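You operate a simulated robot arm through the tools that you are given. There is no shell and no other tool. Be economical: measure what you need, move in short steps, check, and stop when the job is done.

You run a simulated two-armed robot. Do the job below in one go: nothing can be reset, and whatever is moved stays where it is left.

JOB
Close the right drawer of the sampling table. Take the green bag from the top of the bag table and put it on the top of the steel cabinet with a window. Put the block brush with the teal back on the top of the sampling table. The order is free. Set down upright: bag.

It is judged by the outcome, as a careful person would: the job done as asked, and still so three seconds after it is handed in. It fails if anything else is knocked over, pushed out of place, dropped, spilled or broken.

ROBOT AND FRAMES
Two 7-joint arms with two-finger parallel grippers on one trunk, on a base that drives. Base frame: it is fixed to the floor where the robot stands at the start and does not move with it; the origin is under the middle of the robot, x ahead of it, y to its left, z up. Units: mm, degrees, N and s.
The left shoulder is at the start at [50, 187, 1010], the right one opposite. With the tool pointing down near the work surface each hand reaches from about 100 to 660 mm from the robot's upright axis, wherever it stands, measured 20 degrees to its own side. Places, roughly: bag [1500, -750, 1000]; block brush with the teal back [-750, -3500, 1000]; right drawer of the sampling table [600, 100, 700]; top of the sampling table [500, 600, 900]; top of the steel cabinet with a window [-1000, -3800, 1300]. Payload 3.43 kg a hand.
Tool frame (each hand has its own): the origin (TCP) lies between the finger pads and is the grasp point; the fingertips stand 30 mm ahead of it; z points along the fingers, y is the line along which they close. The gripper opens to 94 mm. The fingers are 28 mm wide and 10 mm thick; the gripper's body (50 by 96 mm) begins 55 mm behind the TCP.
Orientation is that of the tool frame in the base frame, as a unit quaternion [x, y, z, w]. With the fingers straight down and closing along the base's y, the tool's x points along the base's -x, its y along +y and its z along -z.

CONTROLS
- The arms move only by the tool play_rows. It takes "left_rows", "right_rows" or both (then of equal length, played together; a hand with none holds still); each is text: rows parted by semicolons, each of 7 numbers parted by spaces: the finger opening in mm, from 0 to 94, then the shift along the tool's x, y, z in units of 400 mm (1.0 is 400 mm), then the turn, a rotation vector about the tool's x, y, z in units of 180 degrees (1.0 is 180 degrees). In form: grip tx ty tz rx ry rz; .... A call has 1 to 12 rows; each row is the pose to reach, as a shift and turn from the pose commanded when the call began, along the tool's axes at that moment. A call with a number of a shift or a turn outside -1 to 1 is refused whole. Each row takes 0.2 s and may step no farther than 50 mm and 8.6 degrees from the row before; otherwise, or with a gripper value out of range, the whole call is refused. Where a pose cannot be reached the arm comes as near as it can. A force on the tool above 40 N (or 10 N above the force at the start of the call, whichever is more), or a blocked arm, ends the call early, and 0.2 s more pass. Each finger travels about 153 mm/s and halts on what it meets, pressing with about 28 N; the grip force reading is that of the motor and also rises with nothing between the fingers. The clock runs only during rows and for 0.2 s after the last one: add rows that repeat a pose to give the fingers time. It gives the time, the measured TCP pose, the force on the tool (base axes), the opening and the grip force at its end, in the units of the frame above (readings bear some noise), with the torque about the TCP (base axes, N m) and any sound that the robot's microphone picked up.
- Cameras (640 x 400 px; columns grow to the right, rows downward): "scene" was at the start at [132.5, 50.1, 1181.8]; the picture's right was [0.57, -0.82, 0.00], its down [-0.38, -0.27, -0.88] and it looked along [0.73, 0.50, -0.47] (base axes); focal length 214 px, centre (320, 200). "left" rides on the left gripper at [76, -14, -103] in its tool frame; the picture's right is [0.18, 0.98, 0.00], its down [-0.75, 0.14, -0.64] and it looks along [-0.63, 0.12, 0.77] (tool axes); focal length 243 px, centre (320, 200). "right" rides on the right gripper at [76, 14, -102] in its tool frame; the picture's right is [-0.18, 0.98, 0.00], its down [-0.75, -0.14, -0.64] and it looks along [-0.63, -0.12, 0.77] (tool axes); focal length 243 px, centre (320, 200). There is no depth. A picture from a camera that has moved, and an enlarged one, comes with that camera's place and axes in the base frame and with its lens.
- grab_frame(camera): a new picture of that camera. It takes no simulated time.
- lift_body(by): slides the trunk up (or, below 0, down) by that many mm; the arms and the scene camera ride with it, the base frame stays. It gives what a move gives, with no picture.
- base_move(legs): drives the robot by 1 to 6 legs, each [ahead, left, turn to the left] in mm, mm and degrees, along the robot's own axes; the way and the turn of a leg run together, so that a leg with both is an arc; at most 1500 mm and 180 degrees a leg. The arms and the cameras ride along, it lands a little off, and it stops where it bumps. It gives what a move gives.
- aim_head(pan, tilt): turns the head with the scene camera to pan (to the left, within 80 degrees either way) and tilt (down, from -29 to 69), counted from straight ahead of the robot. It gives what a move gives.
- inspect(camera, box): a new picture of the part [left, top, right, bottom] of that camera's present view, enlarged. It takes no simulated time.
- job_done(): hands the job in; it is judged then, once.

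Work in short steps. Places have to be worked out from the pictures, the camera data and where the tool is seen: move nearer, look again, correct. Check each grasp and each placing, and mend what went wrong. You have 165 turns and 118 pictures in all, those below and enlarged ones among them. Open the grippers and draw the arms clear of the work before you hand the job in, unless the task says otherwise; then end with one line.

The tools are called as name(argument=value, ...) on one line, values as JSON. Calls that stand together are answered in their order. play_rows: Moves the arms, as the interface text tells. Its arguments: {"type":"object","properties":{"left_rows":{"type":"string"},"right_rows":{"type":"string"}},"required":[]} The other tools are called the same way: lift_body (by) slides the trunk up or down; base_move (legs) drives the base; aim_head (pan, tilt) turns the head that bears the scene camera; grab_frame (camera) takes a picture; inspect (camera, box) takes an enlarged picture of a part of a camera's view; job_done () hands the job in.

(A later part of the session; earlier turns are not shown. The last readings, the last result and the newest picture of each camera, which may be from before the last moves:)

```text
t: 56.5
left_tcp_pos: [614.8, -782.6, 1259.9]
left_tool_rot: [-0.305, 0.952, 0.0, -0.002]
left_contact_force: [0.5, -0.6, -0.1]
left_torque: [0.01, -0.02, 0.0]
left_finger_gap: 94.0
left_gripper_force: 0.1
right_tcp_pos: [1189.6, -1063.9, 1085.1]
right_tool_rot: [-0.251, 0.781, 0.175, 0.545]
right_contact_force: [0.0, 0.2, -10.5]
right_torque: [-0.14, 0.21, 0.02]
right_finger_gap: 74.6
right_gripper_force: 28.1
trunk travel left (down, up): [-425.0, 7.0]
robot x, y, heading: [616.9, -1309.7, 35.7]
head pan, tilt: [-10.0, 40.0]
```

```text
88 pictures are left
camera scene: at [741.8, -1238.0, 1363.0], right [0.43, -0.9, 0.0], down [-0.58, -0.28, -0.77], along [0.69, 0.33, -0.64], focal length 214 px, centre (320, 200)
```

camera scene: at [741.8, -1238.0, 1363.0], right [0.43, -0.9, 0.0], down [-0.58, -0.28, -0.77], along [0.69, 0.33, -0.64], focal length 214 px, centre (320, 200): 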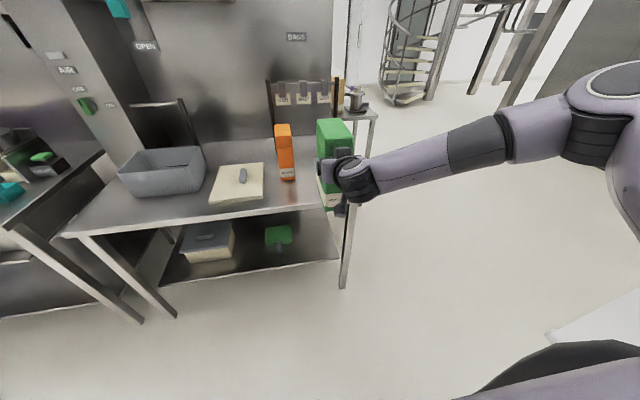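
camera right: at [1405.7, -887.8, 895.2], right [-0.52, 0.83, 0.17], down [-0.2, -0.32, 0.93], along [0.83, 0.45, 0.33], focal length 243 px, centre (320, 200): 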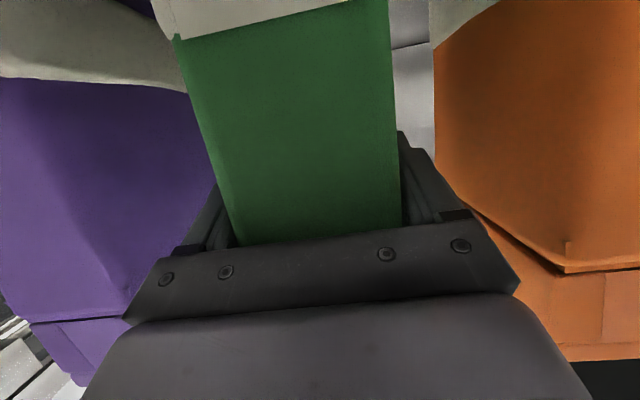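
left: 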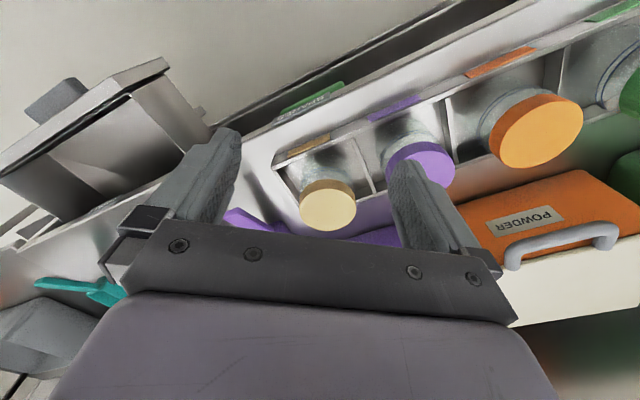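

Clear of the table. Turning right toward the cabinet area and looking.

base_move(legs=[[-150, 0, 0], [0, 0, -155]])

aim_head(pan=0, tilt=15)

grab_frame(camera="scene")

```text
t: 61.7
left_tcp_pos: [1020.3, -1424.1, 1259.1]
left_tool_rot: [0.485, 0.874, 0.001, 0.0]
left_contact_force: [-0.5, 0.5, -0.4]
left_torque: [-0.04, -0.01, 0.04]
left_finger_gap: 94.2
left_gripper_force: 0.0
right_tcp_pos: [714.9, -1969.7, 1080.7]
right_tool_rot: [0.383, 0.73, -0.261, 0.503]
right_contact_force: [-0.6, -0.1, -10.0]
right_torque: [0.11, 0.15, -0.03]
right_finger_gap: 74.3
right_gripper_force: 28.3
trunk travel left (down, up): [-425.0, 7.0]
robot x, y, heading: [494.3, -1393.5, -57.6]
head pan, tilt: [-10.0, 40.0]
stopped in leg 2: the force on the tool passed its limit at 69 N (the readings are from after the stop); the commanded pose is now the measured one
```

```text
t: 62.6
left_tcp_pos: [1020.9, -1424.2, 1258.8]
left_tool_rot: [0.485, 0.874, 0.0, 0.0]
left_contact_force: [1.0, 0.3, -0.2]
left_torque: [0.01, 0.0, 0.01]
left_finger_gap: 93.9
left_gripper_force: 0.1
right_tcp_pos: [716.8, -1970.1, 1083.5]
right_tool_rot: [0.382, 0.728, -0.262, 0.506]
right_contact_force: [-0.6, 0.3, -10.7]
right_torque: [0.14, 0.12, 0.0]
right_finger_gap: 74.4
right_gripper_force: 28.0
trunk travel left (down, up): [-425.0, 7.0]
robot x, y, heading: [499.6, -1395.8, -57.9]
head pan, tilt: [0.0, 15.0]
```

```text
87 pictures are left
camera scene: at [576.8, -1525.5, 1402.4], right [-0.85, -0.53, 0.0], down [-0.14, 0.22, -0.97], along [0.51, -0.82, -0.26], focal length 214 px, centre (320, 200)
```

scene: 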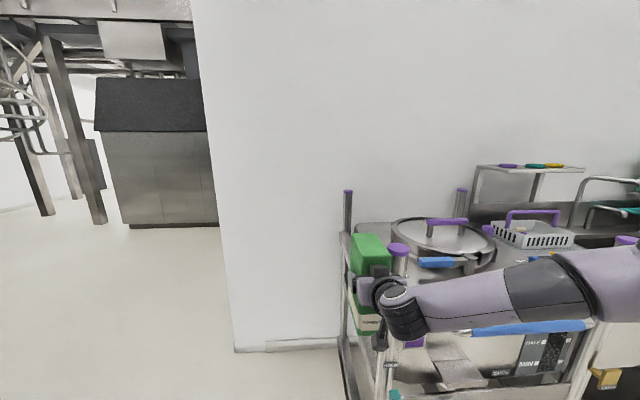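

The hand bumped the cart's post during the turn. Turning back left at once, then inspecting.

base_move(legs=[[0, 0, 25]])

aim_head(pan=-30, tilt=25)

grab_frame(camera="scene")

```text
t: 64.2
left_tcp_pos: [983.8, -1198.5, 1259.5]
left_tool_rot: [0.283, 0.959, 0.0, 0.0]
left_contact_force: [-0.5, 0.4, -0.2]
left_torque: [0.01, 0.04, 0.03]
left_finger_gap: 94.2
left_gripper_force: 0.1
right_tcp_pos: [939.7, -1822.2, 1083.3]
right_tool_rot: [0.215, 0.793, -0.147, 0.551]
right_contact_force: [-0.3, 0.0, -11.0]
right_torque: [0.14, 0.21, -0.02]
right_finger_gap: 74.4
right_gripper_force: 28.0
trunk travel left (down, up): [-425.0, 7.0]
robot x, y, heading: [497.3, -1392.3, -32.7]
head pan, tilt: [0.0, 15.0]
```

```text
t: 65.2
left_tcp_pos: [983.3, -1198.7, 1259.4]
left_tool_rot: [0.283, 0.959, 0.0, 0.0]
left_contact_force: [-0.5, 0.1, -0.3]
left_torque: [-0.01, -0.02, -0.01]
left_finger_gap: 93.8
left_gripper_force: 0.1
right_tcp_pos: [939.3, -1824.4, 1081.6]
right_tool_rot: [0.215, 0.794, -0.146, 0.55]
right_contact_force: [0.3, 0.7, -10.0]
right_torque: [0.1, 0.18, 0.01]
right_finger_gap: 74.3
right_gripper_force: 27.9
trunk travel left (down, up): [-425.0, 7.0]
robot x, y, heading: [497.5, -1395.7, -32.7]
head pan, tilt: [-30.0, 25.0]
```

```text
86 pictures are left
camera scene: at [587.7, -1510.2, 1386.2], right [-0.89, -0.46, 0.0], down [-0.19, 0.38, -0.91], along [0.41, -0.81, -0.42], focal length 214 px, centre (320, 200)
```

scene: 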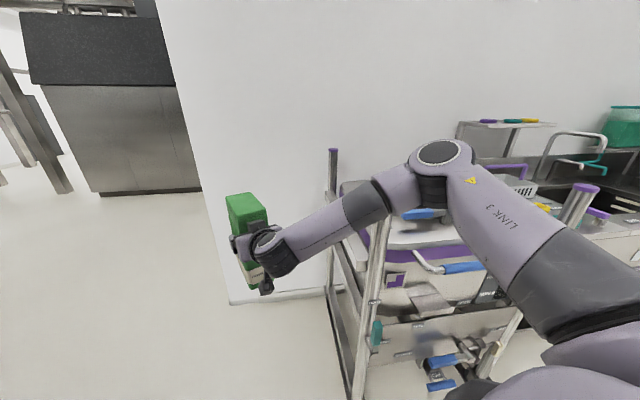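

Cart stands and bag is held. Moving away from the cart (back and right), then looking.

base_move(legs=[[-718, -172, 0]])

aim_head(pan=-35, tilt=20)

grab_frame(camera="scene")

```text
t: 69.3
left_tcp_pos: [269.5, -938.9, 1259.9]
left_tool_rot: [0.285, 0.958, 0.0, -0.001]
left_contact_force: [0.7, 0.4, 0.6]
left_torque: [-0.03, 0.0, -0.01]
left_finger_gap: 94.1
left_gripper_force: 0.1
right_tcp_pos: [223.6, -1564.1, 1082.8]
right_tool_rot: [0.216, 0.792, -0.148, 0.551]
right_contact_force: [-0.2, 0.2, -10.3]
right_torque: [0.1, 0.21, 0.03]
right_finger_gap: 74.4
right_gripper_force: 28.2
trunk travel left (down, up): [-425.0, 7.0]
robot x, y, heading: [-219.5, -1132.2, -33.2]
head pan, tilt: [-30.0, 25.0]
```

```text
t: 70.0
left_tcp_pos: [270.1, -939.3, 1259.9]
left_tool_rot: [0.285, 0.959, 0.0, -0.001]
left_contact_force: [0.4, -0.4, 0.1]
left_torque: [0.01, -0.02, -0.02]
left_finger_gap: 94.1
left_gripper_force: 0.1
right_tcp_pos: [223.2, -1563.4, 1082.4]
right_tool_rot: [0.216, 0.793, -0.147, 0.55]
right_contact_force: [0.7, 0.6, -11.1]
right_torque: [0.09, 0.16, -0.02]
right_finger_gap: 74.4
right_gripper_force: 28.3
trunk travel left (down, up): [-425.0, 7.0]
robot x, y, heading: [-219.0, -1131.7, -33.0]
head pan, tilt: [-35.0, 20.0]
```

```text
85 pictures are left
camera scene: at [-133.8, -1254.0, 1394.2], right [-0.93, -0.38, 0.0], down [-0.13, 0.32, -0.94], along [0.35, -0.87, -0.34], focal length 214 px, centre (320, 200)
```

scene: 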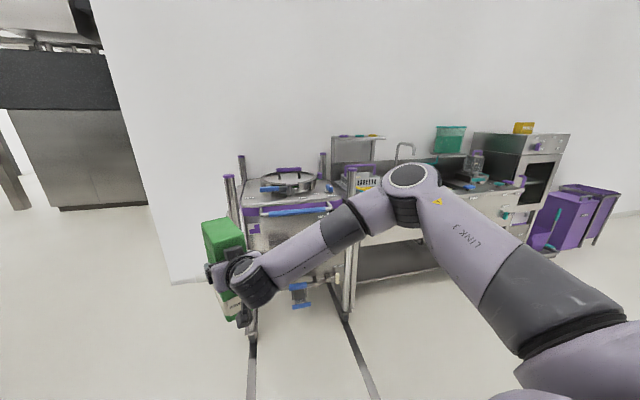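

Checking the cart in zoom.

inspect(camera="scene", box=[170, 130, 410, 400])

```text
1.48 times, centred on (290, 265) of scene
camera zoom: at [-133.8, -1254.0, 1394.2], right [-0.93, -0.38, 0.0], down [-0.13, 0.32, -0.94], along [0.35, -0.87, -0.34], focal length 318 px, centre (364, 104)
```

zoom: 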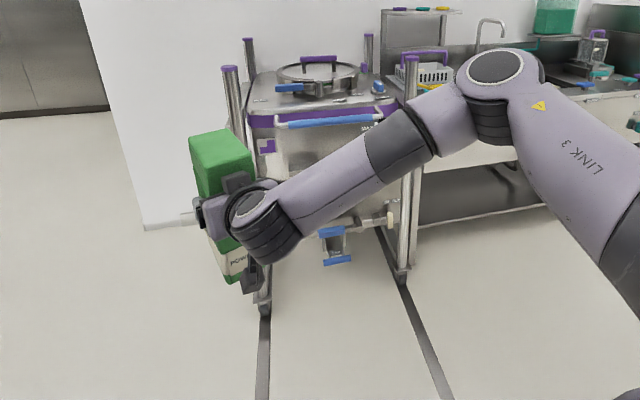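

The cart stands normally on its tracks. Now retracting the arm by 170 mm for safer driving, then turning right to face the cabinet.

play_rows(right_rows="40 0.029 0 -0.08 0 0 0; 40 0.058 0 -0.16 0 0 0; 40 0.087 0 -0.24 0 0 0; 40 0.116 0 -0.32 0 0 0; 40 0.1445 0 -0.4 0 0 0; 40 0.1445 0 -0.4 0 0 0")

base_move(legs=[[0, 0, -70]])

aim_head(pan=0, tilt=15)

grab_frame(camera="scene")

```text
t: 71.4
left_tcp_pos: [269.1, -940.1, 1259.4]
left_tool_rot: [0.285, 0.959, 0.0, 0.0]
left_contact_force: [-0.1, 0.6, 0.2]
left_torque: [0.01, 0.0, -0.02]
left_finger_gap: 94.0
left_gripper_force: 0.0
right_tcp_pos: [78.5, -1478.1, 1087.2]
right_tool_rot: [0.217, 0.793, -0.148, 0.55]
right_contact_force: [-0.2, -0.7, -10.1]
right_torque: [0.13, 0.18, -0.03]
right_finger_gap: 74.5
right_gripper_force: 29.1
trunk travel left (down, up): [-425.0, 7.0]
robot x, y, heading: [-216.1, -1135.9, -33.0]
head pan, tilt: [-35.0, 20.0]
```

```text
t: 74.8
left_tcp_pos: [138.2, -1516.7, 1259.2]
left_tool_rot: [0.777, 0.63, -0.001, 0.0]
left_contact_force: [0.4, -1.2, 0.4]
left_torque: [0.0, -0.02, -0.01]
left_finger_gap: 94.1
left_gripper_force: 0.0
right_tcp_pos: [-431.8, -1534.6, 1086.1]
right_tool_rot: [0.627, 0.532, -0.432, 0.37]
right_contact_force: [0.8, -0.3, -9.5]
right_torque: [0.23, -0.03, -0.01]
right_finger_gap: 74.3
right_gripper_force: 28.2
trunk travel left (down, up): [-425.0, 7.0]
robot x, y, heading: [-215.5, -1131.3, -101.9]
head pan, tilt: [-35.0, 20.0]
```

```text
t: 75.8
left_tcp_pos: [138.6, -1515.7, 1259.5]
left_tool_rot: [0.776, 0.63, 0.0, 0.0]
left_contact_force: [0.1, -0.8, 0.8]
left_torque: [-0.01, -0.03, 0.03]
left_finger_gap: 93.9
left_gripper_force: 0.2
right_tcp_pos: [-432.4, -1533.5, 1086.9]
right_tool_rot: [0.627, 0.532, -0.432, 0.37]
right_contact_force: [-0.2, 0.1, -9.9]
right_torque: [0.26, -0.03, -0.02]
right_finger_gap: 74.4
right_gripper_force: 28.6
trunk travel left (down, up): [-425.0, 7.0]
robot x, y, heading: [-216.8, -1135.2, -101.8]
head pan, tilt: [0.0, 15.0]
```

```text
83 pictures are left
camera scene: at [-250.1, -1284.5, 1402.5], right [-0.98, 0.2, 0.0], down [0.05, 0.25, -0.97], along [-0.2, -0.95, -0.26], focal length 214 px, centre (320, 200)
```

scene: 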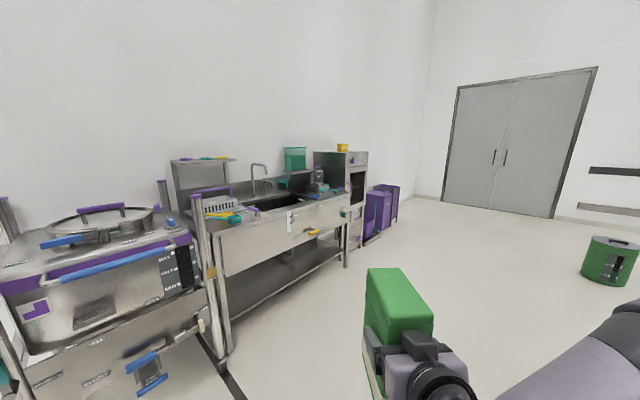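

inspect(camera="scene", box=[150, 120, 420, 290])

```text
2.35 times, centred on (285, 205) of scene
camera zoom: at [-250.1, -1284.5, 1402.5], right [-0.98, 0.2, 0.0], down [0.05, 0.25, -0.97], along [-0.2, -0.95, -0.26], focal length 505 px, centre (402, 188)
```

zoom: 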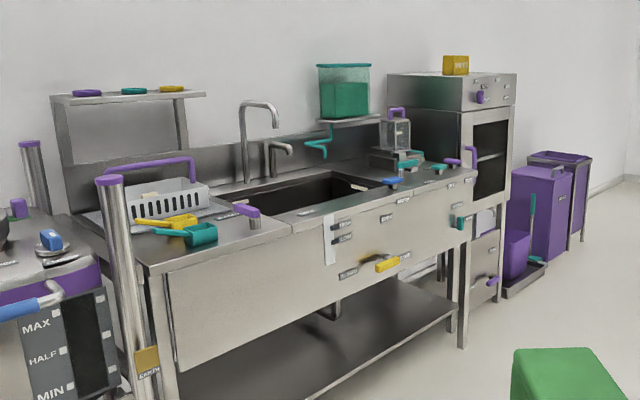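

The room's furniture is all rotated by 35°; the sink bench and cabinet face heading ≈125°. I'll drive to in front of the right end of the bench and face it (heading −55°).

base_move(legs=[[920, -460, 0], [920, -460, 0], [0, 0, 47]])

grab_frame(camera="scene")

```text
t: 88.1
left_tcp_pos: [-951.2, -2744.7, 1259.0]
left_tool_rot: [0.461, 0.887, 0.0, 0.0]
left_contact_force: [-0.4, 0.4, 0.1]
left_torque: [-0.02, 0.02, 0.03]
left_finger_gap: 93.8
left_gripper_force: 0.0
right_tcp_pos: [-1330.4, -3171.9, 1086.1]
right_tool_rot: [0.362, 0.738, -0.249, 0.512]
right_contact_force: [0.4, -0.4, -11.0]
right_torque: [0.19, 0.15, -0.01]
right_finger_gap: 74.4
right_gripper_force: 27.8
trunk travel left (down, up): [-425.0, 7.0]
robot x, y, heading: [-1474.9, -2741.0, -54.8]
head pan, tilt: [0.0, 15.0]
```

```text
81 pictures are left
camera scene: at [-1389.4, -2869.4, 1402.5], right [-0.82, -0.58, 0.0], down [-0.15, 0.21, -0.97], along [0.56, -0.79, -0.26], focal length 214 px, centre (320, 200)
```

scene: 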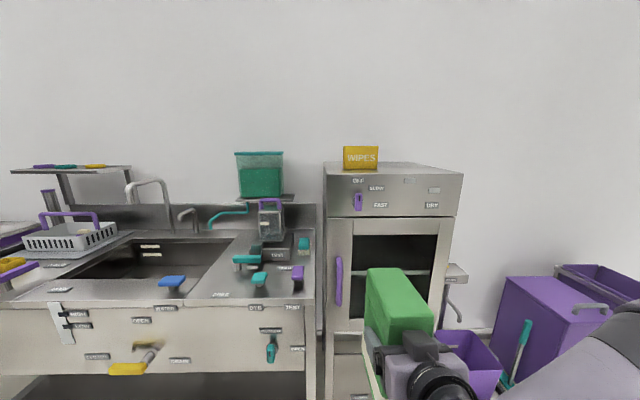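

I'm facing bench and cabinet (top ≈z 1285, front edge v≈2294). Zooming on the brushes and the cabinet top.

inspect(camera="scene", box=[140, 190, 330, 310])

inspect(camera="scene", box=[310, 130, 480, 240])

```text
3.33 times, centred on (235, 250) of scene
camera zoom: at [-1389.4, -2869.4, 1402.5], right [-0.82, -0.58, 0.0], down [-0.15, 0.21, -0.97], along [0.56, -0.79, -0.26], focal length 715 px, centre (603, 33)
```

zoom: 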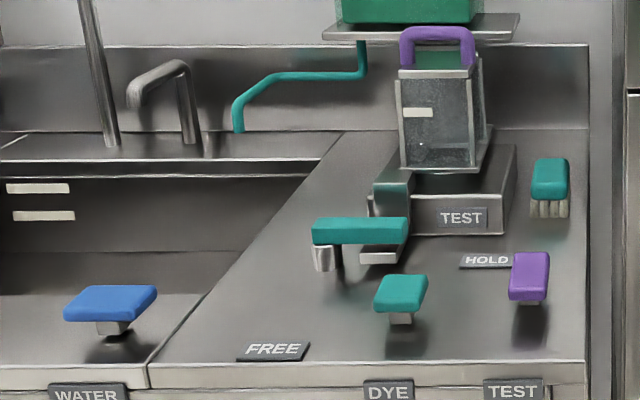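

```text
3.64 times, centred on (395, 185) of scene
camera zoom: at [-1389.4, -2869.4, 1402.5], right [-0.82, -0.58, 0.0], down [-0.15, 0.21, -0.97], along [0.56, -0.79, -0.26], focal length 780 px, centre (47, 254)
```

zoom: 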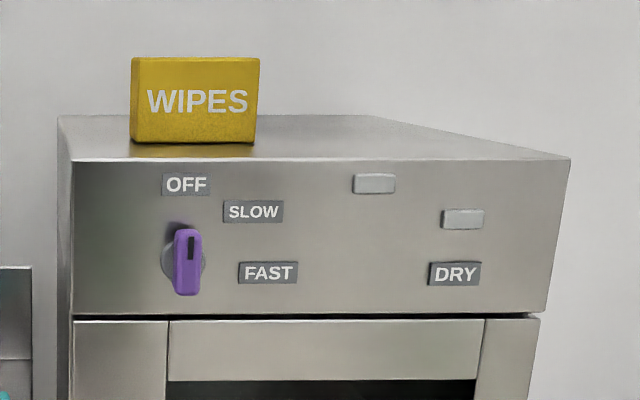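

The block brush with tan bristles and a teal back stands at the bench's back right, next to the cabinet. First the bag: raising the arm ~360 mm.

play_rows(right_rows="40 -0.095 0 -0.034 0 0 0; 40 -0.19 0 -0.068 0 0 0; 40 -0.285 0 -0.102 0 0 0; 40 -0.38 0 -0.136 0 0 0; 40 -0.475 0 -0.17 0 0 0; 40 -0.57 0 -0.204 0 0 0; 40 -0.665 0 -0.238 0 0 0; 40 -0.76 0 -0.272 0 0 0; 40 -0.855 0 -0.31 0 0 0; 40 -0.855 0 -0.31 0 0 0")

base_move(legs=[[0, -227, 0], [200, 0, 0]])

grab_frame(camera="scene")

```text
t: 90.3
left_tcp_pos: [-951.4, -2744.0, 1259.5]
left_tool_rot: [0.461, 0.888, 0.001, -0.001]
left_contact_force: [-0.6, -0.4, -0.4]
left_torque: [0.02, -0.03, 0.01]
left_finger_gap: 93.8
left_gripper_force: 0.0
right_tcp_pos: [-1327.1, -3177.3, 1450.4]
right_tool_rot: [0.363, 0.738, -0.249, 0.511]
right_contact_force: [-0.2, 0.3, -10.4]
right_torque: [0.12, 0.13, 0.02]
right_finger_gap: 74.3
right_gripper_force: 28.4
trunk travel left (down, up): [-425.0, 7.0]
robot x, y, heading: [-1475.8, -2742.2, -54.8]
head pan, tilt: [0.0, 15.0]
```

```text
t: 94.1
left_tcp_pos: [-1023.9, -3043.8, 1258.7]
left_tool_rot: [0.464, 0.886, 0.001, -0.001]
left_contact_force: [-0.1, 0.4, 0.2]
left_torque: [0.02, 0.01, 0.02]
left_finger_gap: 94.1
left_gripper_force: 0.0
right_tcp_pos: [-1401.4, -3473.9, 1450.8]
right_tool_rot: [0.364, 0.738, -0.25, 0.511]
right_contact_force: [-0.1, -0.1, -10.5]
right_torque: [0.16, 0.15, -0.05]
right_finger_gap: 74.6
right_gripper_force: 28.0
trunk travel left (down, up): [-425.0, 7.0]
robot x, y, heading: [-1547.1, -3041.5, -55.2]
head pan, tilt: [0.0, 15.0]
```

```text
78 pictures are left
camera scene: at [-1461.6, -3166.4, 1402.4], right [-0.82, -0.57, 0.0], down [-0.15, 0.21, -0.97], along [0.55, -0.79, -0.26], focal length 214 px, centre (320, 200)
```

scene: 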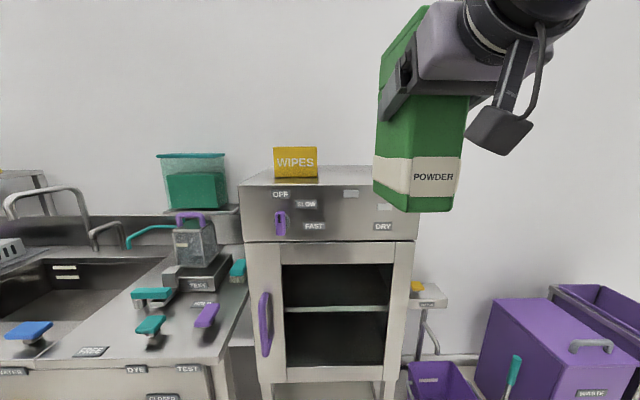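

Cabinet front v≈2305, top z≈1291, spanning u 2809–3268; wipes box to u≈3010. Bag bottom at ≈1317. Raising 25 mm and driving 270 closer.

play_rows(right_rows="40 -0.059 0 -0.021 0 0 0; 40 -0.059 0 -0.021 0 0 0")

base_move(legs=[[270, 0, 0]])

grab_frame(camera="scene")

```text
t: 94.7
left_tcp_pos: [-1024.0, -3044.7, 1260.0]
left_tool_rot: [0.464, 0.886, 0.001, -0.001]
left_contact_force: [-0.5, 0.3, 0.0]
left_torque: [0.0, 0.0, 0.0]
left_finger_gap: 93.9
left_gripper_force: 0.0
right_tcp_pos: [-1401.4, -3476.4, 1472.1]
right_tool_rot: [0.365, 0.738, -0.251, 0.51]
right_contact_force: [0.0, -0.3, -10.3]
right_torque: [0.21, 0.17, -0.02]
right_finger_gap: 74.4
right_gripper_force: 28.1
trunk travel left (down, up): [-425.0, 7.0]
robot x, y, heading: [-1548.7, -3042.2, -54.9]
head pan, tilt: [0.0, 15.0]
```

```text
t: 96.6
left_tcp_pos: [-867.4, -3269.5, 1259.3]
left_tool_rot: [0.465, 0.885, 0.0, 0.0]
left_contact_force: [0.1, -0.2, -0.3]
left_torque: [0.03, -0.01, 0.0]
left_finger_gap: 94.2
left_gripper_force: 0.0
right_tcp_pos: [-1246.5, -3701.3, 1472.7]
right_tool_rot: [0.366, 0.736, -0.251, 0.51]
right_contact_force: [-0.2, -0.5, -10.2]
right_torque: [0.2, 0.14, -0.01]
right_finger_gap: 74.3
right_gripper_force: 28.3
trunk travel left (down, up): [-425.0, 7.0]
robot x, y, heading: [-1393.3, -3267.4, -55.4]
head pan, tilt: [0.0, 15.0]
```

```text
77 pictures are left
camera scene: at [-1306.2, -3390.8, 1402.4], right [-0.82, -0.57, 0.0], down [-0.15, 0.21, -0.97], along [0.55, -0.79, -0.26], focal length 214 px, centre (320, 200)
```

scene: 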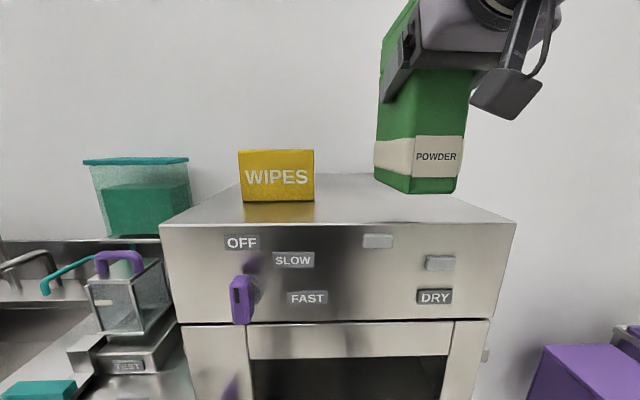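

Bag is at the edge, well right of the wipes box. Extending 75 mm forward and lowering 25 mm.

play_rows(right_rows="40 -0.021 0 0.058 0 0 0; 40 -0.042 0 0.117 0 0 0; 40 -0.064 0 0.176 0 0 0; 40 -0.035 0 0.187 0 0 0; 40 -0.005 0 0.197 0 0 0; 40 -0.005 0 0.197 0 0 0")

grab_frame(camera="scene")

```text
t: 98.0
left_tcp_pos: [-868.4, -3267.5, 1259.6]
left_tool_rot: [0.465, 0.885, 0.0, 0.0]
left_contact_force: [-0.1, 1.2, -0.8]
left_torque: [0.01, 0.0, 0.02]
left_finger_gap: 94.0
left_gripper_force: 0.0
right_tcp_pos: [-1201.9, -3759.5, 1447.4]
right_tool_rot: [0.365, 0.737, -0.25, 0.511]
right_contact_force: [-0.3, 0.7, -10.3]
right_torque: [0.2, 0.15, 0.02]
right_finger_gap: 74.0
right_gripper_force: 28.4
trunk travel left (down, up): [-425.0, 7.0]
robot x, y, heading: [-1391.5, -3263.3, -55.3]
head pan, tilt: [0.0, 15.0]
```

```text
76 pictures are left
camera scene: at [-1306.5, -3390.3, 1402.5], right [-0.82, -0.57, 0.0], down [-0.15, 0.21, -0.97], along [0.55, -0.79, -0.26], focal length 214 px, centre (320, 200)
```

scene: 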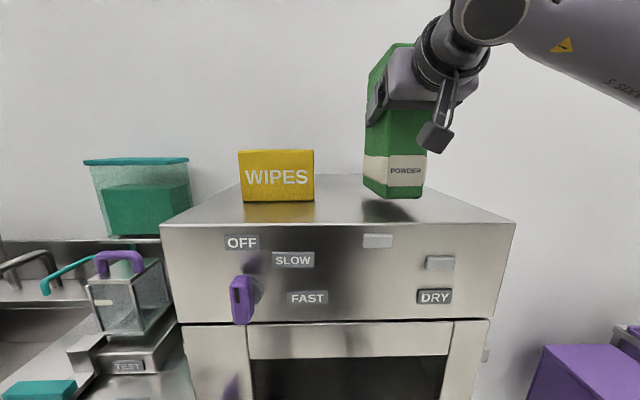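

Over the top, slightly above it. Lowering in 3 mm steps until contact.

play_rows(right_rows="40 0.0071 0 0.0026 0 0 0; 40 0.0142 0 0.0052 0 0 0; 40 0.0213 0 0.0078 0 0 0; 40 0.0284 0 0.0104 0 0 0; 40 0.0355 0 0.013 0 0 0; 40 0.042 0 0.0152 0 0 0")

inspect(camera="scene", box=[320, 130, 480, 240])

```text
t: 99.4
left_tcp_pos: [-869.6, -3268.4, 1259.9]
left_tool_rot: [0.465, 0.885, -0.001, 0.0]
left_contact_force: [-0.9, -0.3, -0.2]
left_torque: [0.01, -0.01, 0.01]
left_finger_gap: 94.0
left_gripper_force: 0.2
right_tcp_pos: [-1202.4, -3759.2, 1432.4]
right_tool_rot: [0.364, 0.735, -0.251, 0.514]
right_contact_force: [0.7, -0.4, 1.2]
right_torque: [-0.9, -0.17, 0.0]
right_finger_gap: 74.6
right_gripper_force: 27.8
trunk travel left (down, up): [-425.0, 7.0]
robot x, y, heading: [-1392.4, -3261.9, -55.2]
head pan, tilt: [0.0, 15.0]
```

```text
3.64 times, centred on (400, 185) of scene
camera zoom: at [-1306.8, -3389.4, 1402.8], right [-0.82, -0.57, 0.0], down [-0.15, 0.21, -0.97], along [0.55, -0.79, -0.26], focal length 780 px, centre (29, 254)
```

zoom: 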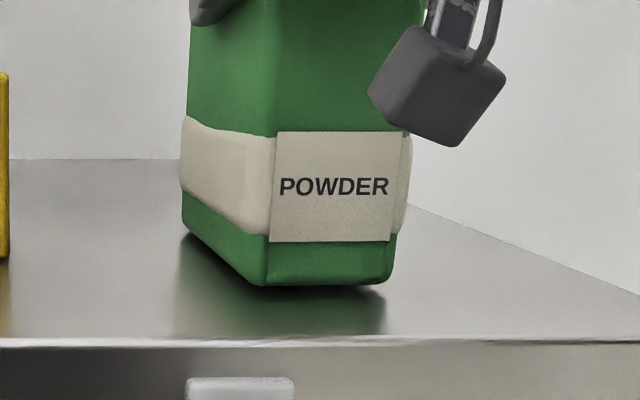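

Weight is on the cabinet (force z ≈ 0). Lowering 2 mm more and opening.

play_rows(right_rows="40 0.0045 0 0.0015 0 0 0; 76 0.0045 0 0.0015 0 0 0; 84 0.0045 0 0.0015 0 0 0; 94 0.0045 0 0.0015 0 0 0; 94 0.0045 0 0.0015 0 0 0")

grab_frame(camera="scene")

grab_frame(camera="right")

```text
t: 100.6
left_tcp_pos: [-868.0, -3268.1, 1259.3]
left_tool_rot: [0.464, 0.886, 0.0, 0.0]
left_contact_force: [-0.1, 0.7, 0.2]
left_torque: [-0.02, -0.03, 0.0]
left_finger_gap: 94.0
left_gripper_force: 0.0
right_tcp_pos: [-1201.2, -3756.9, 1428.3]
right_tool_rot: [0.365, 0.736, -0.251, 0.511]
right_contact_force: [0.3, -0.4, -0.4]
right_torque: [0.0, -0.02, -0.01]
right_finger_gap: 93.9
right_gripper_force: 0.1
trunk travel left (down, up): [-425.0, 7.0]
robot x, y, heading: [-1392.6, -3266.5, -55.3]
head pan, tilt: [0.0, 15.0]
```

```text
74 pictures are left
camera scene: at [-1306.8, -3389.5, 1402.6], right [-0.82, -0.57, 0.0], down [-0.15, 0.21, -0.97], along [0.55, -0.79, -0.26], focal length 214 px, centre (320, 200)
```

scene: 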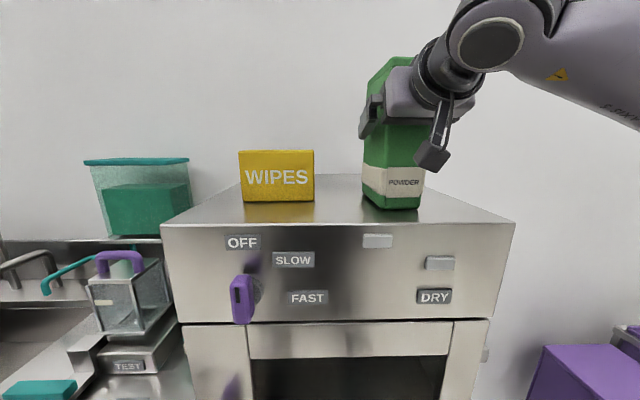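

```text
73 pictures are left
camera right: at [-1265.0, -3650.2, 1394.6], right [0.82, 0.54, 0.18], down [-0.32, 0.18, 0.93], along [0.48, -0.82, 0.32], focal length 243 px, centre (320, 200)
```

right: 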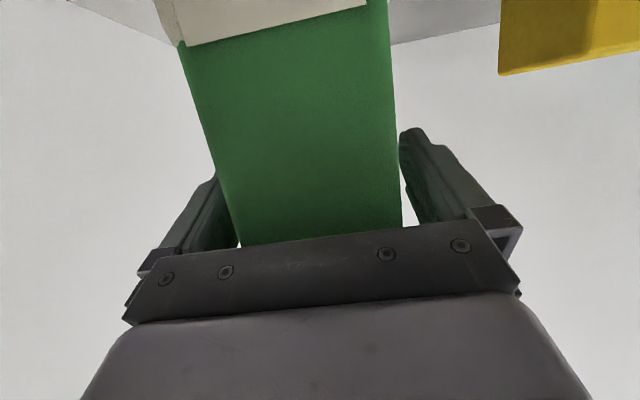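

Bag stands upright. Withdrawing straight back with the arm.

play_rows(right_rows="94 0.0128 0 -0.035 0 0 0; 94 0.0255 0 -0.07 0 0 0; 94 0.038 0 -0.106 0 0 0; 94 0.051 0 -0.141 0 0 0; 94 0.064 0 -0.176 0 0 0; 94 0.09 0 -0.25 0 0 0; 94 0.09 0 -0.25 0 0 0")

base_move(legs=[[-250, 0, 0]])

grab_frame(camera="scene")

```text
t: 102.2
left_tcp_pos: [-868.8, -3268.9, 1259.8]
left_tool_rot: [0.465, 0.885, 0.0, 0.0]
left_contact_force: [0.4, -1.2, -0.9]
left_torque: [-0.02, -0.01, 0.0]
left_finger_gap: 94.0
left_gripper_force: 0.0
right_tcp_pos: [-1265.2, -3674.6, 1430.3]
right_tool_rot: [0.366, 0.736, -0.251, 0.511]
right_contact_force: [0.6, -0.1, 0.1]
right_torque: [-0.02, 0.02, 0.01]
right_finger_gap: 93.9
right_gripper_force: 0.1
trunk travel left (down, up): [-425.0, 7.0]
robot x, y, heading: [-1391.6, -3262.1, -55.2]
head pan, tilt: [0.0, 15.0]
```

```text
t: 104.0
left_tcp_pos: [-1011.5, -3063.9, 1260.6]
left_tool_rot: [0.468, 0.884, 0.0, 0.0]
left_contact_force: [0.1, 0.4, 0.4]
left_torque: [-0.01, 0.0, 0.01]
left_finger_gap: 94.0
left_gripper_force: 0.0
right_tcp_pos: [-1409.4, -3468.6, 1432.0]
right_tool_rot: [0.368, 0.735, -0.253, 0.509]
right_contact_force: [0.3, -0.2, -0.1]
right_torque: [-0.05, 0.0, 0.0]
right_finger_gap: 94.1
right_gripper_force: 0.1
trunk travel left (down, up): [-425.0, 7.0]
robot x, y, heading: [-1534.6, -3059.5, -55.5]
head pan, tilt: [0.0, 15.0]
```

```text
72 pictures are left
camera scene: at [-1449.6, -3183.7, 1402.7], right [-0.83, -0.56, 0.0], down [-0.15, 0.21, -0.97], along [0.55, -0.8, -0.26], focal length 214 px, centre (320, 200)
```

scene: 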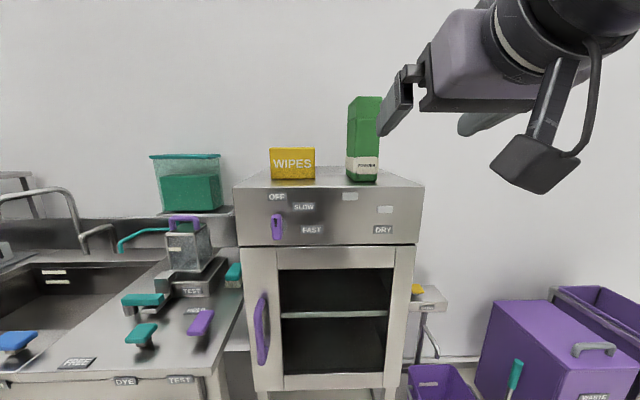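

Bag stands upright on the cabinet. Next the brush (≈(−802, −3573), top ≈950). I'll fold the right hand back to pointing down, and bring the left hand forward-inward with a 45° pitch.

play_rows(left_rows="94 -0.012 -0.06 0.027 0 -0.025 0; 94 -0.024 -0.12 0.054 0 -0.05 0; 94 -0.036 -0.18 0.081 0 -0.075 0; 94 -0.048 -0.24 0.108 0 -0.1 0; 94 -0.06 -0.3 0.135 0 -0.125 0; 94 -0.072 -0.36 0.162 0 -0.15 0; 94 -0.084 -0.42 0.189 0 -0.175 0; 94 -0.096 -0.48 0.216 0 -0.2 0; 94 -0.108 -0.54 0.243 0 -0.225 0; 94 -0.12 -0.595 0.27 0 -0.25 0; 94 -0.12 -0.595 0.27 0 -0.25 0", right_rows="94 0.01 -0.015 -0.028 0 0.039 0; 94 0.02 -0.03 -0.056 0 0.078 0; 94 0.03 -0.045 -0.084 0 0.117 0; 94 0.04 -0.06 -0.112 0 0.156 0; 94 0.05 -0.075 -0.14 0 0.195 0; 94 0.06 -0.09 -0.168 0 0.234 0; 94 0.07 -0.105 -0.196 0 0.273 0; 94 0.08 -0.12 -0.224 0 0.312 0; 94 0.09 -0.135 -0.252 0 0.351 0; 94 0.102 -0.15 -0.28 0 0.39 0; 94 0.102 -0.15 -0.28 0 0.39 0")

grab_frame(camera="scene")

```text
t: 106.4
left_tcp_pos: [-1173.2, -3263.0, 1163.3]
left_tool_rot: [0.432, 0.817, -0.179, 0.338]
left_contact_force: [-0.5, 1.1, -0.8]
left_torque: [-0.01, 0.01, -0.01]
left_finger_gap: 94.0
left_gripper_force: 0.0
left hand out of reach, approached as far as the arm can: row 8, 9, 10, 11
right_tcp_pos: [-1526.2, -3411.9, 1426.3]
right_tool_rot: [0.446, 0.895, 0.006, -0.005]
right_contact_force: [-0.3, 0.0, -0.7]
right_torque: [0.01, -0.01, 0.01]
right_finger_gap: 94.2
right_gripper_force: 0.1
right hand out of reach, approached as far as the arm can: row 10, 11
trunk travel left (down, up): [-425.0, 7.0]
robot x, y, heading: [-1537.5, -3061.5, -55.8]
head pan, tilt: [0.0, 15.0]
```

```text
71 pictures are left
camera scene: at [-1449.8, -3183.9, 1402.7], right [-0.83, -0.56, 0.0], down [-0.15, 0.21, -0.97], along [0.55, -0.8, -0.26], focal length 214 px, centre (320, 200)
```

scene: 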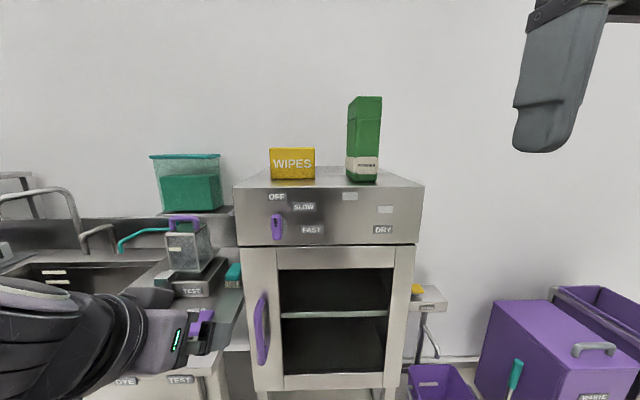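

Left hand is ready at 45° pitch. Shifting left 127 and ahead 120, correcting heading, then look with both cameras.

base_move(legs=[[0, 127, 0.7], [120, 0, 0]])

aim_head(pan=15, tilt=30)

grab_frame(camera="scene")

grab_frame(camera="left")

```text
t: 109.0
left_tcp_pos: [-997.3, -3278.7, 1162.8]
left_tool_rot: [0.425, 0.82, -0.176, 0.339]
left_contact_force: [-0.1, 0.2, 0.9]
left_torque: [0.0, 0.01, 0.01]
left_finger_gap: 93.9
left_gripper_force: 0.1
right_tcp_pos: [-1347.3, -3432.8, 1425.9]
right_tool_rot: [0.439, 0.899, 0.005, -0.005]
right_contact_force: [-0.6, -0.4, -0.1]
right_torque: [0.02, 0.02, 0.0]
right_finger_gap: 94.2
right_gripper_force: 0.1
trunk travel left (down, up): [-425.0, 7.0]
robot x, y, heading: [-1365.3, -3076.4, -54.8]
head pan, tilt: [0.0, 15.0]
```

```text
t: 109.8
left_tcp_pos: [-997.6, -3278.0, 1163.1]
left_tool_rot: [0.425, 0.82, -0.176, 0.34]
left_contact_force: [0.8, 0.2, -0.2]
left_torque: [0.01, -0.05, 0.02]
left_finger_gap: 93.8
left_gripper_force: 0.1
right_tcp_pos: [-1347.6, -3433.7, 1426.6]
right_tool_rot: [0.439, 0.899, 0.005, -0.005]
right_contact_force: [0.8, 0.7, 0.5]
right_torque: [-0.02, -0.02, -0.02]
right_finger_gap: 94.0
right_gripper_force: 0.0
trunk travel left (down, up): [-425.0, 7.0]
robot x, y, heading: [-1363.2, -3073.8, -54.6]
head pan, tilt: [15.0, 30.0]
```

```text
70 pictures are left
camera scene: at [-1259.8, -3184.9, 1378.5], right [-0.64, -0.77, 0.0], down [-0.38, 0.32, -0.87], along [0.67, -0.55, -0.5], focal length 214 px, centre (320, 200)
```

scene: 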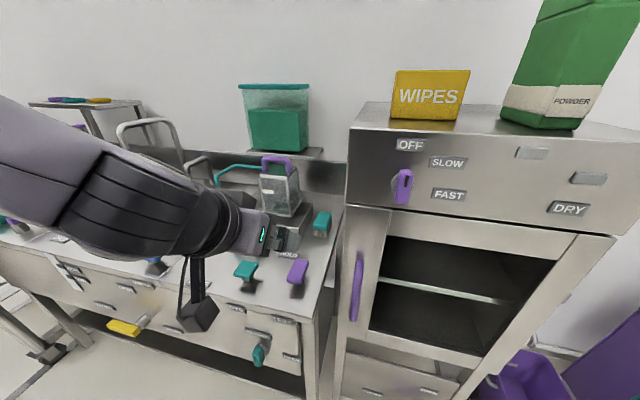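

```text
69 pictures are left
camera left: at [-1081.8, -3183.4, 1182.8], right [0.73, 0.67, -0.13], down [0.16, 0.02, 0.99], along [0.67, -0.74, -0.1], focal length 243 px, centre (320, 200)
```

left: 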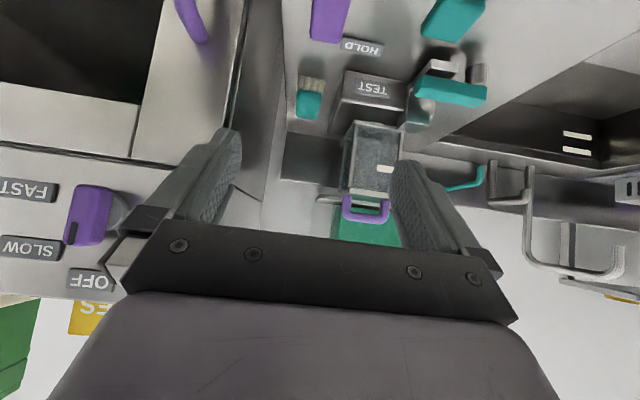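

Both cameras put the brush at ≈(−800, −3569, 940): 352 mm further forward and 7 mm right of the left TCP. Driving 40, then moving the hand above-front of it.

base_move(legs=[[40, 0, 0]])

play_rows(left_rows="94 -0.033 -0.002 0.106 0 0 0; 94 -0.067 -0.005 0.211 0 0 0; 94 -0.1 -0.008 0.317 0 0 0; 94 -0.133 -0.01 0.422 0 0 0; 94 -0.167 -0.013 0.528 0 0 0; 94 -0.2 -0.016 0.633 0 0 0; 94 -0.233 -0.018 0.739 0 0 0; 94 -0.233 -0.018 0.739 0 0 0")

grab_frame(camera="scene")

grab_frame(camera="left")

```text
t: 110.7
left_tcp_pos: [-972.8, -3311.2, 1162.5]
left_tool_rot: [0.426, 0.82, -0.176, 0.339]
left_contact_force: [-0.5, -0.5, -0.2]
left_torque: [0.01, 0.03, 0.0]
left_finger_gap: 94.1
left_gripper_force: 0.1
right_tcp_pos: [-1323.5, -3467.0, 1425.3]
right_tool_rot: [0.439, 0.898, 0.005, -0.005]
right_contact_force: [0.8, -0.9, -0.4]
right_torque: [0.05, 0.02, 0.0]
right_finger_gap: 93.9
right_gripper_force: 0.0
trunk travel left (down, up): [-425.0, 7.0]
robot x, y, heading: [-1336.3, -3111.5, -54.5]
head pan, tilt: [15.0, 30.0]
```

```text
t: 112.5
left_tcp_pos: [-816.7, -3483.3, 1049.0]
left_tool_rot: [0.426, 0.82, -0.176, 0.339]
left_contact_force: [-0.4, 0.1, -0.2]
left_torque: [-0.03, -0.01, 0.0]
left_finger_gap: 93.8
left_gripper_force: 0.1
left hand out of reach, approached as far as the arm can: row 6, 7, 8
right_tcp_pos: [-1324.7, -3467.6, 1425.0]
right_tool_rot: [0.44, 0.898, 0.005, -0.005]
right_contact_force: [1.3, 0.5, 0.7]
right_torque: [-0.01, -0.01, 0.02]
right_finger_gap: 94.2
right_gripper_force: 0.0
trunk travel left (down, up): [-425.0, 7.0]
robot x, y, heading: [-1338.5, -3107.2, -54.6]
head pan, tilt: [15.0, 30.0]
```

```text
68 pictures are left
camera scene: at [-1236.6, -3217.8, 1378.4], right [-0.64, -0.77, 0.0], down [-0.38, 0.32, -0.87], along [0.67, -0.55, -0.5], focal length 214 px, centre (320, 200)
```

scene: 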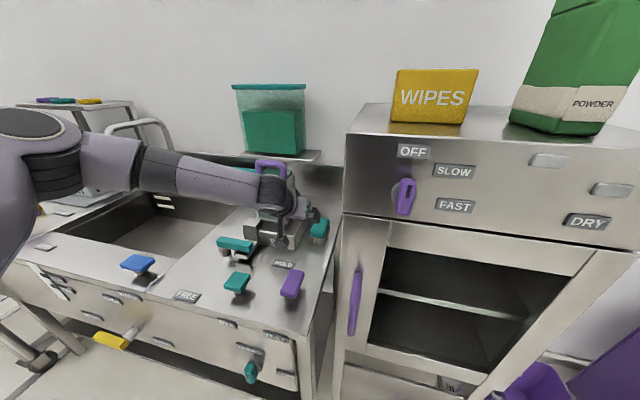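

```text
67 pictures are left
camera left: at [-901.2, -3390.1, 1068.0], right [0.73, 0.67, -0.13], down [0.16, 0.02, 0.99], along [0.67, -0.74, -0.1], focal length 243 px, centre (320, 200)
```

left: 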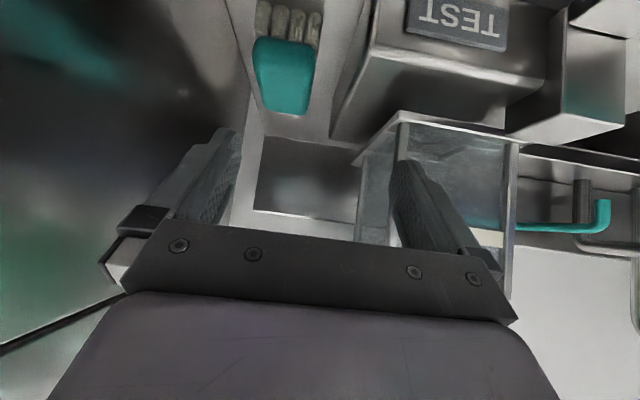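

The arm met a joint limit and drifted left towards the jar, so I retract along the same path, raise the hand, and then lower the trunk to the nominal height for better reach.

play_rows(left_rows="94 0.034 -0.012 -0.1 0 0 0; 94 0.069 -0.024 -0.203 0 0 0; 94 0.103 -0.035 -0.304 0 0 0; 94 0.138 -0.047 -0.405 0 0 0; 94 0.172 -0.058 -0.507 0 0 0; 94 0.207 -0.07 -0.608 0 0 0; 94 0.136 -0.07 -0.679 0 0 0; 94 0.066 -0.07 -0.749 0 0 0; 94 -0.005 -0.07 -0.82 0 0 0; 94 -0.005 -0.07 -0.82 0 0 0")

grab_frame(camera="scene")

```text
t: 114.7
left_tcp_pos: [-970.8, -3317.2, 1277.0]
left_tool_rot: [0.426, 0.82, -0.176, 0.339]
left_contact_force: [-0.4, 0.6, -0.2]
left_torque: [0.01, 0.02, -0.03]
left_finger_gap: 94.1
left_gripper_force: 0.0
right_tcp_pos: [-1324.5, -3464.8, 1426.1]
right_tool_rot: [0.439, 0.899, 0.005, -0.005]
right_contact_force: [0.2, 0.5, 0.9]
right_torque: [-0.01, -0.01, 0.01]
right_finger_gap: 94.2
right_gripper_force: 0.2
trunk travel left (down, up): [-425.0, 7.0]
robot x, y, heading: [-1338.6, -3114.0, -54.8]
head pan, tilt: [15.0, 30.0]
```

```text
66 pictures are left
camera scene: at [-1236.2, -3217.9, 1378.4], right [-0.64, -0.77, 0.0], down [-0.38, 0.32, -0.87], along [0.67, -0.55, -0.5], focal length 214 px, centre (320, 200)
```

scene: 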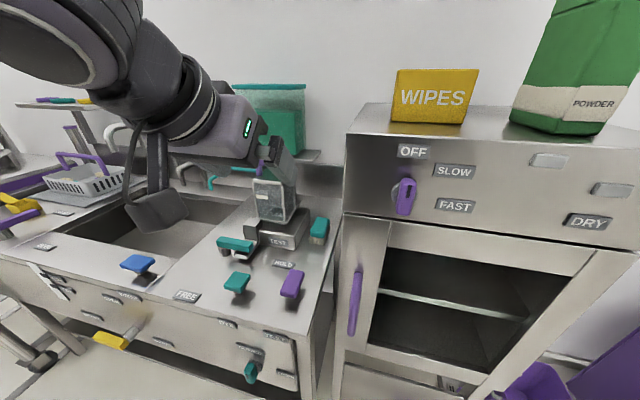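

All intact. Lowering the trunk 150, easing 70 mm closer, and steepening the hand to ~60°.

lift_body(by=-150)

base_move(legs=[[40, 0, 0], [30, 0, 0]])

play_rows(left_rows="94 0 0 0 0 0.042 0; 94 0 0 0 0 0.083 0; 94 0 0 0 0 0.083 0")

grab_frame(camera="scene")

```text
t: 116.4
left_tcp_pos: [-969.5, -3314.5, 1125.2]
left_tool_rot: [0.426, 0.82, -0.177, 0.34]
left_contact_force: [0.6, -0.4, 0.0]
left_torque: [-0.01, -0.02, -0.06]
left_finger_gap: 94.1
left_gripper_force: 0.0
right_tcp_pos: [-1323.5, -3464.8, 1276.1]
right_tool_rot: [0.44, 0.898, 0.005, -0.006]
right_contact_force: [-0.2, 0.2, 0.7]
right_torque: [0.04, 0.02, -0.02]
right_finger_gap: 94.2
right_gripper_force: 0.1
trunk travel left (down, up): [-275.0, 157.0]
robot x, y, heading: [-1341.9, -3112.6, -54.7]
head pan, tilt: [15.0, 30.0]
```

```text
t: 117.7
left_tcp_pos: [-929.0, -3372.8, 1125.5]
left_tool_rot: [0.426, 0.82, -0.176, 0.339]
left_contact_force: [0.7, -1.1, -0.3]
left_torque: [0.02, 0.0, -0.01]
left_finger_gap: 94.2
left_gripper_force: 0.0
right_tcp_pos: [-1282.6, -3524.1, 1275.7]
right_tool_rot: [0.439, 0.898, 0.005, -0.005]
right_contact_force: [-0.5, -0.9, -0.6]
right_torque: [0.06, 0.02, 0.0]
right_finger_gap: 94.1
right_gripper_force: 0.0
trunk travel left (down, up): [-275.0, 157.0]
robot x, y, heading: [-1298.9, -3166.4, -54.7]
head pan, tilt: [15.0, 30.0]
```

```text
t: 118.5
left_tcp_pos: [-930.7, -3371.8, 1128.4]
left_tool_rot: [0.444, 0.858, -0.119, 0.23]
left_contact_force: [-0.5, 0.1, -0.8]
left_torque: [-0.02, 0.01, -0.03]
left_finger_gap: 93.8
left_gripper_force: 0.0
right_tcp_pos: [-1285.1, -3522.9, 1275.3]
right_tool_rot: [0.44, 0.898, 0.005, -0.006]
right_contact_force: [0.6, -0.1, 0.3]
right_torque: [-0.02, 0.04, 0.03]
right_finger_gap: 94.1
right_gripper_force: 0.0
trunk travel left (down, up): [-275.0, 157.0]
robot x, y, heading: [-1299.6, -3168.9, -54.8]
head pan, tilt: [15.0, 30.0]
```

```text
65 pictures are left
camera scene: at [-1196.3, -3274.6, 1228.4], right [-0.64, -0.77, 0.0], down [-0.38, 0.32, -0.87], along [0.67, -0.55, -0.5], focal length 214 px, centre (320, 200)
```

scene: 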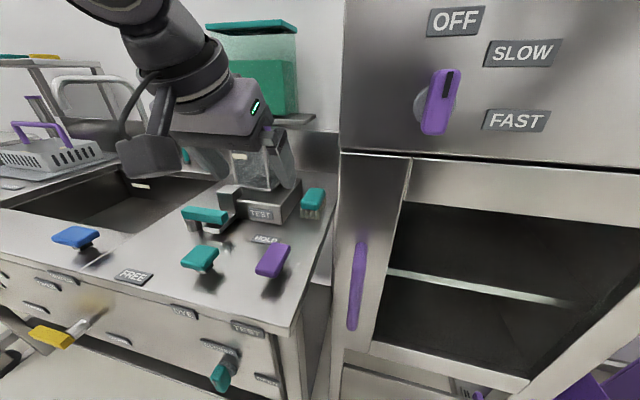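

Brush is 237 mm ahead. It stands close to the tester base, so I'll move above it first and check the gap with the hand camera.

play_rows(left_rows="94 -0.075 -0.004 0.08 0 0 0; 94 -0.15 -0.009 0.16 0 0 0; 94 -0.22 -0.014 0.23 0 0 0; 94 -0.26 -0.018 0.29 0 0 0; 94 -0.26 -0.018 0.29 0 0 0")

grab_frame(camera="left")

inspect(camera="scene", box=[200, 100, 360, 260])

```text
t: 119.7
left_tcp_pos: [-851.5, -3497.3, 1078.5]
left_tool_rot: [0.446, 0.857, -0.119, 0.23]
left_contact_force: [0.4, 0.0, -0.2]
left_torque: [0.0, 0.02, 0.0]
left_finger_gap: 93.9
left_gripper_force: 0.1
right_tcp_pos: [-1282.6, -3521.6, 1275.8]
right_tool_rot: [0.44, 0.898, 0.005, -0.005]
right_contact_force: [-1.0, 0.7, -0.2]
right_torque: [-0.01, -0.01, 0.01]
right_finger_gap: 93.9
right_gripper_force: 0.0
trunk travel left (down, up): [-275.0, 157.0]
robot x, y, heading: [-1300.4, -3166.9, -54.7]
head pan, tilt: [15.0, 30.0]
```

```text
64 pictures are left
camera left: at [-931.5, -3410.7, 1130.2], right [0.71, 0.7, -0.09], down [0.31, -0.19, 0.93], along [0.63, -0.69, -0.35], focal length 243 px, centre (320, 200)
```

left: 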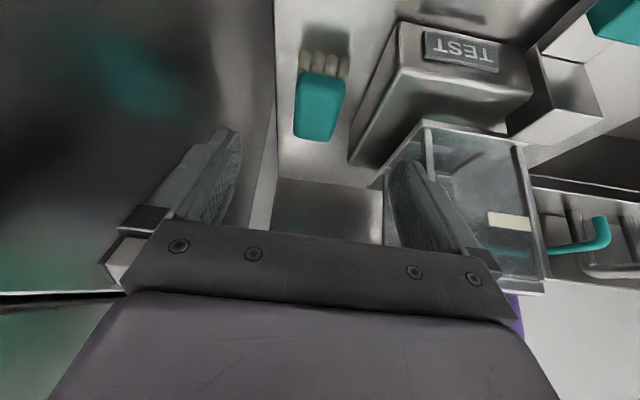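

```text
2.50 times, centred on (280, 180) of scene
camera zoom: at [-1196.4, -3274.5, 1228.4], right [-0.64, -0.77, 0.0], down [-0.38, 0.32, -0.87], along [0.67, -0.55, -0.5], focal length 536 px, centre (420, 250)
```

zoom: 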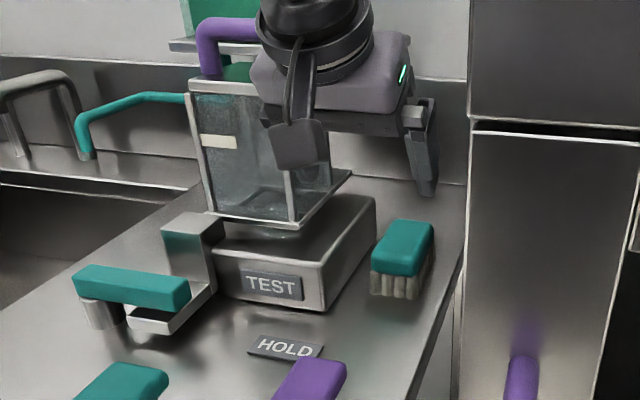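

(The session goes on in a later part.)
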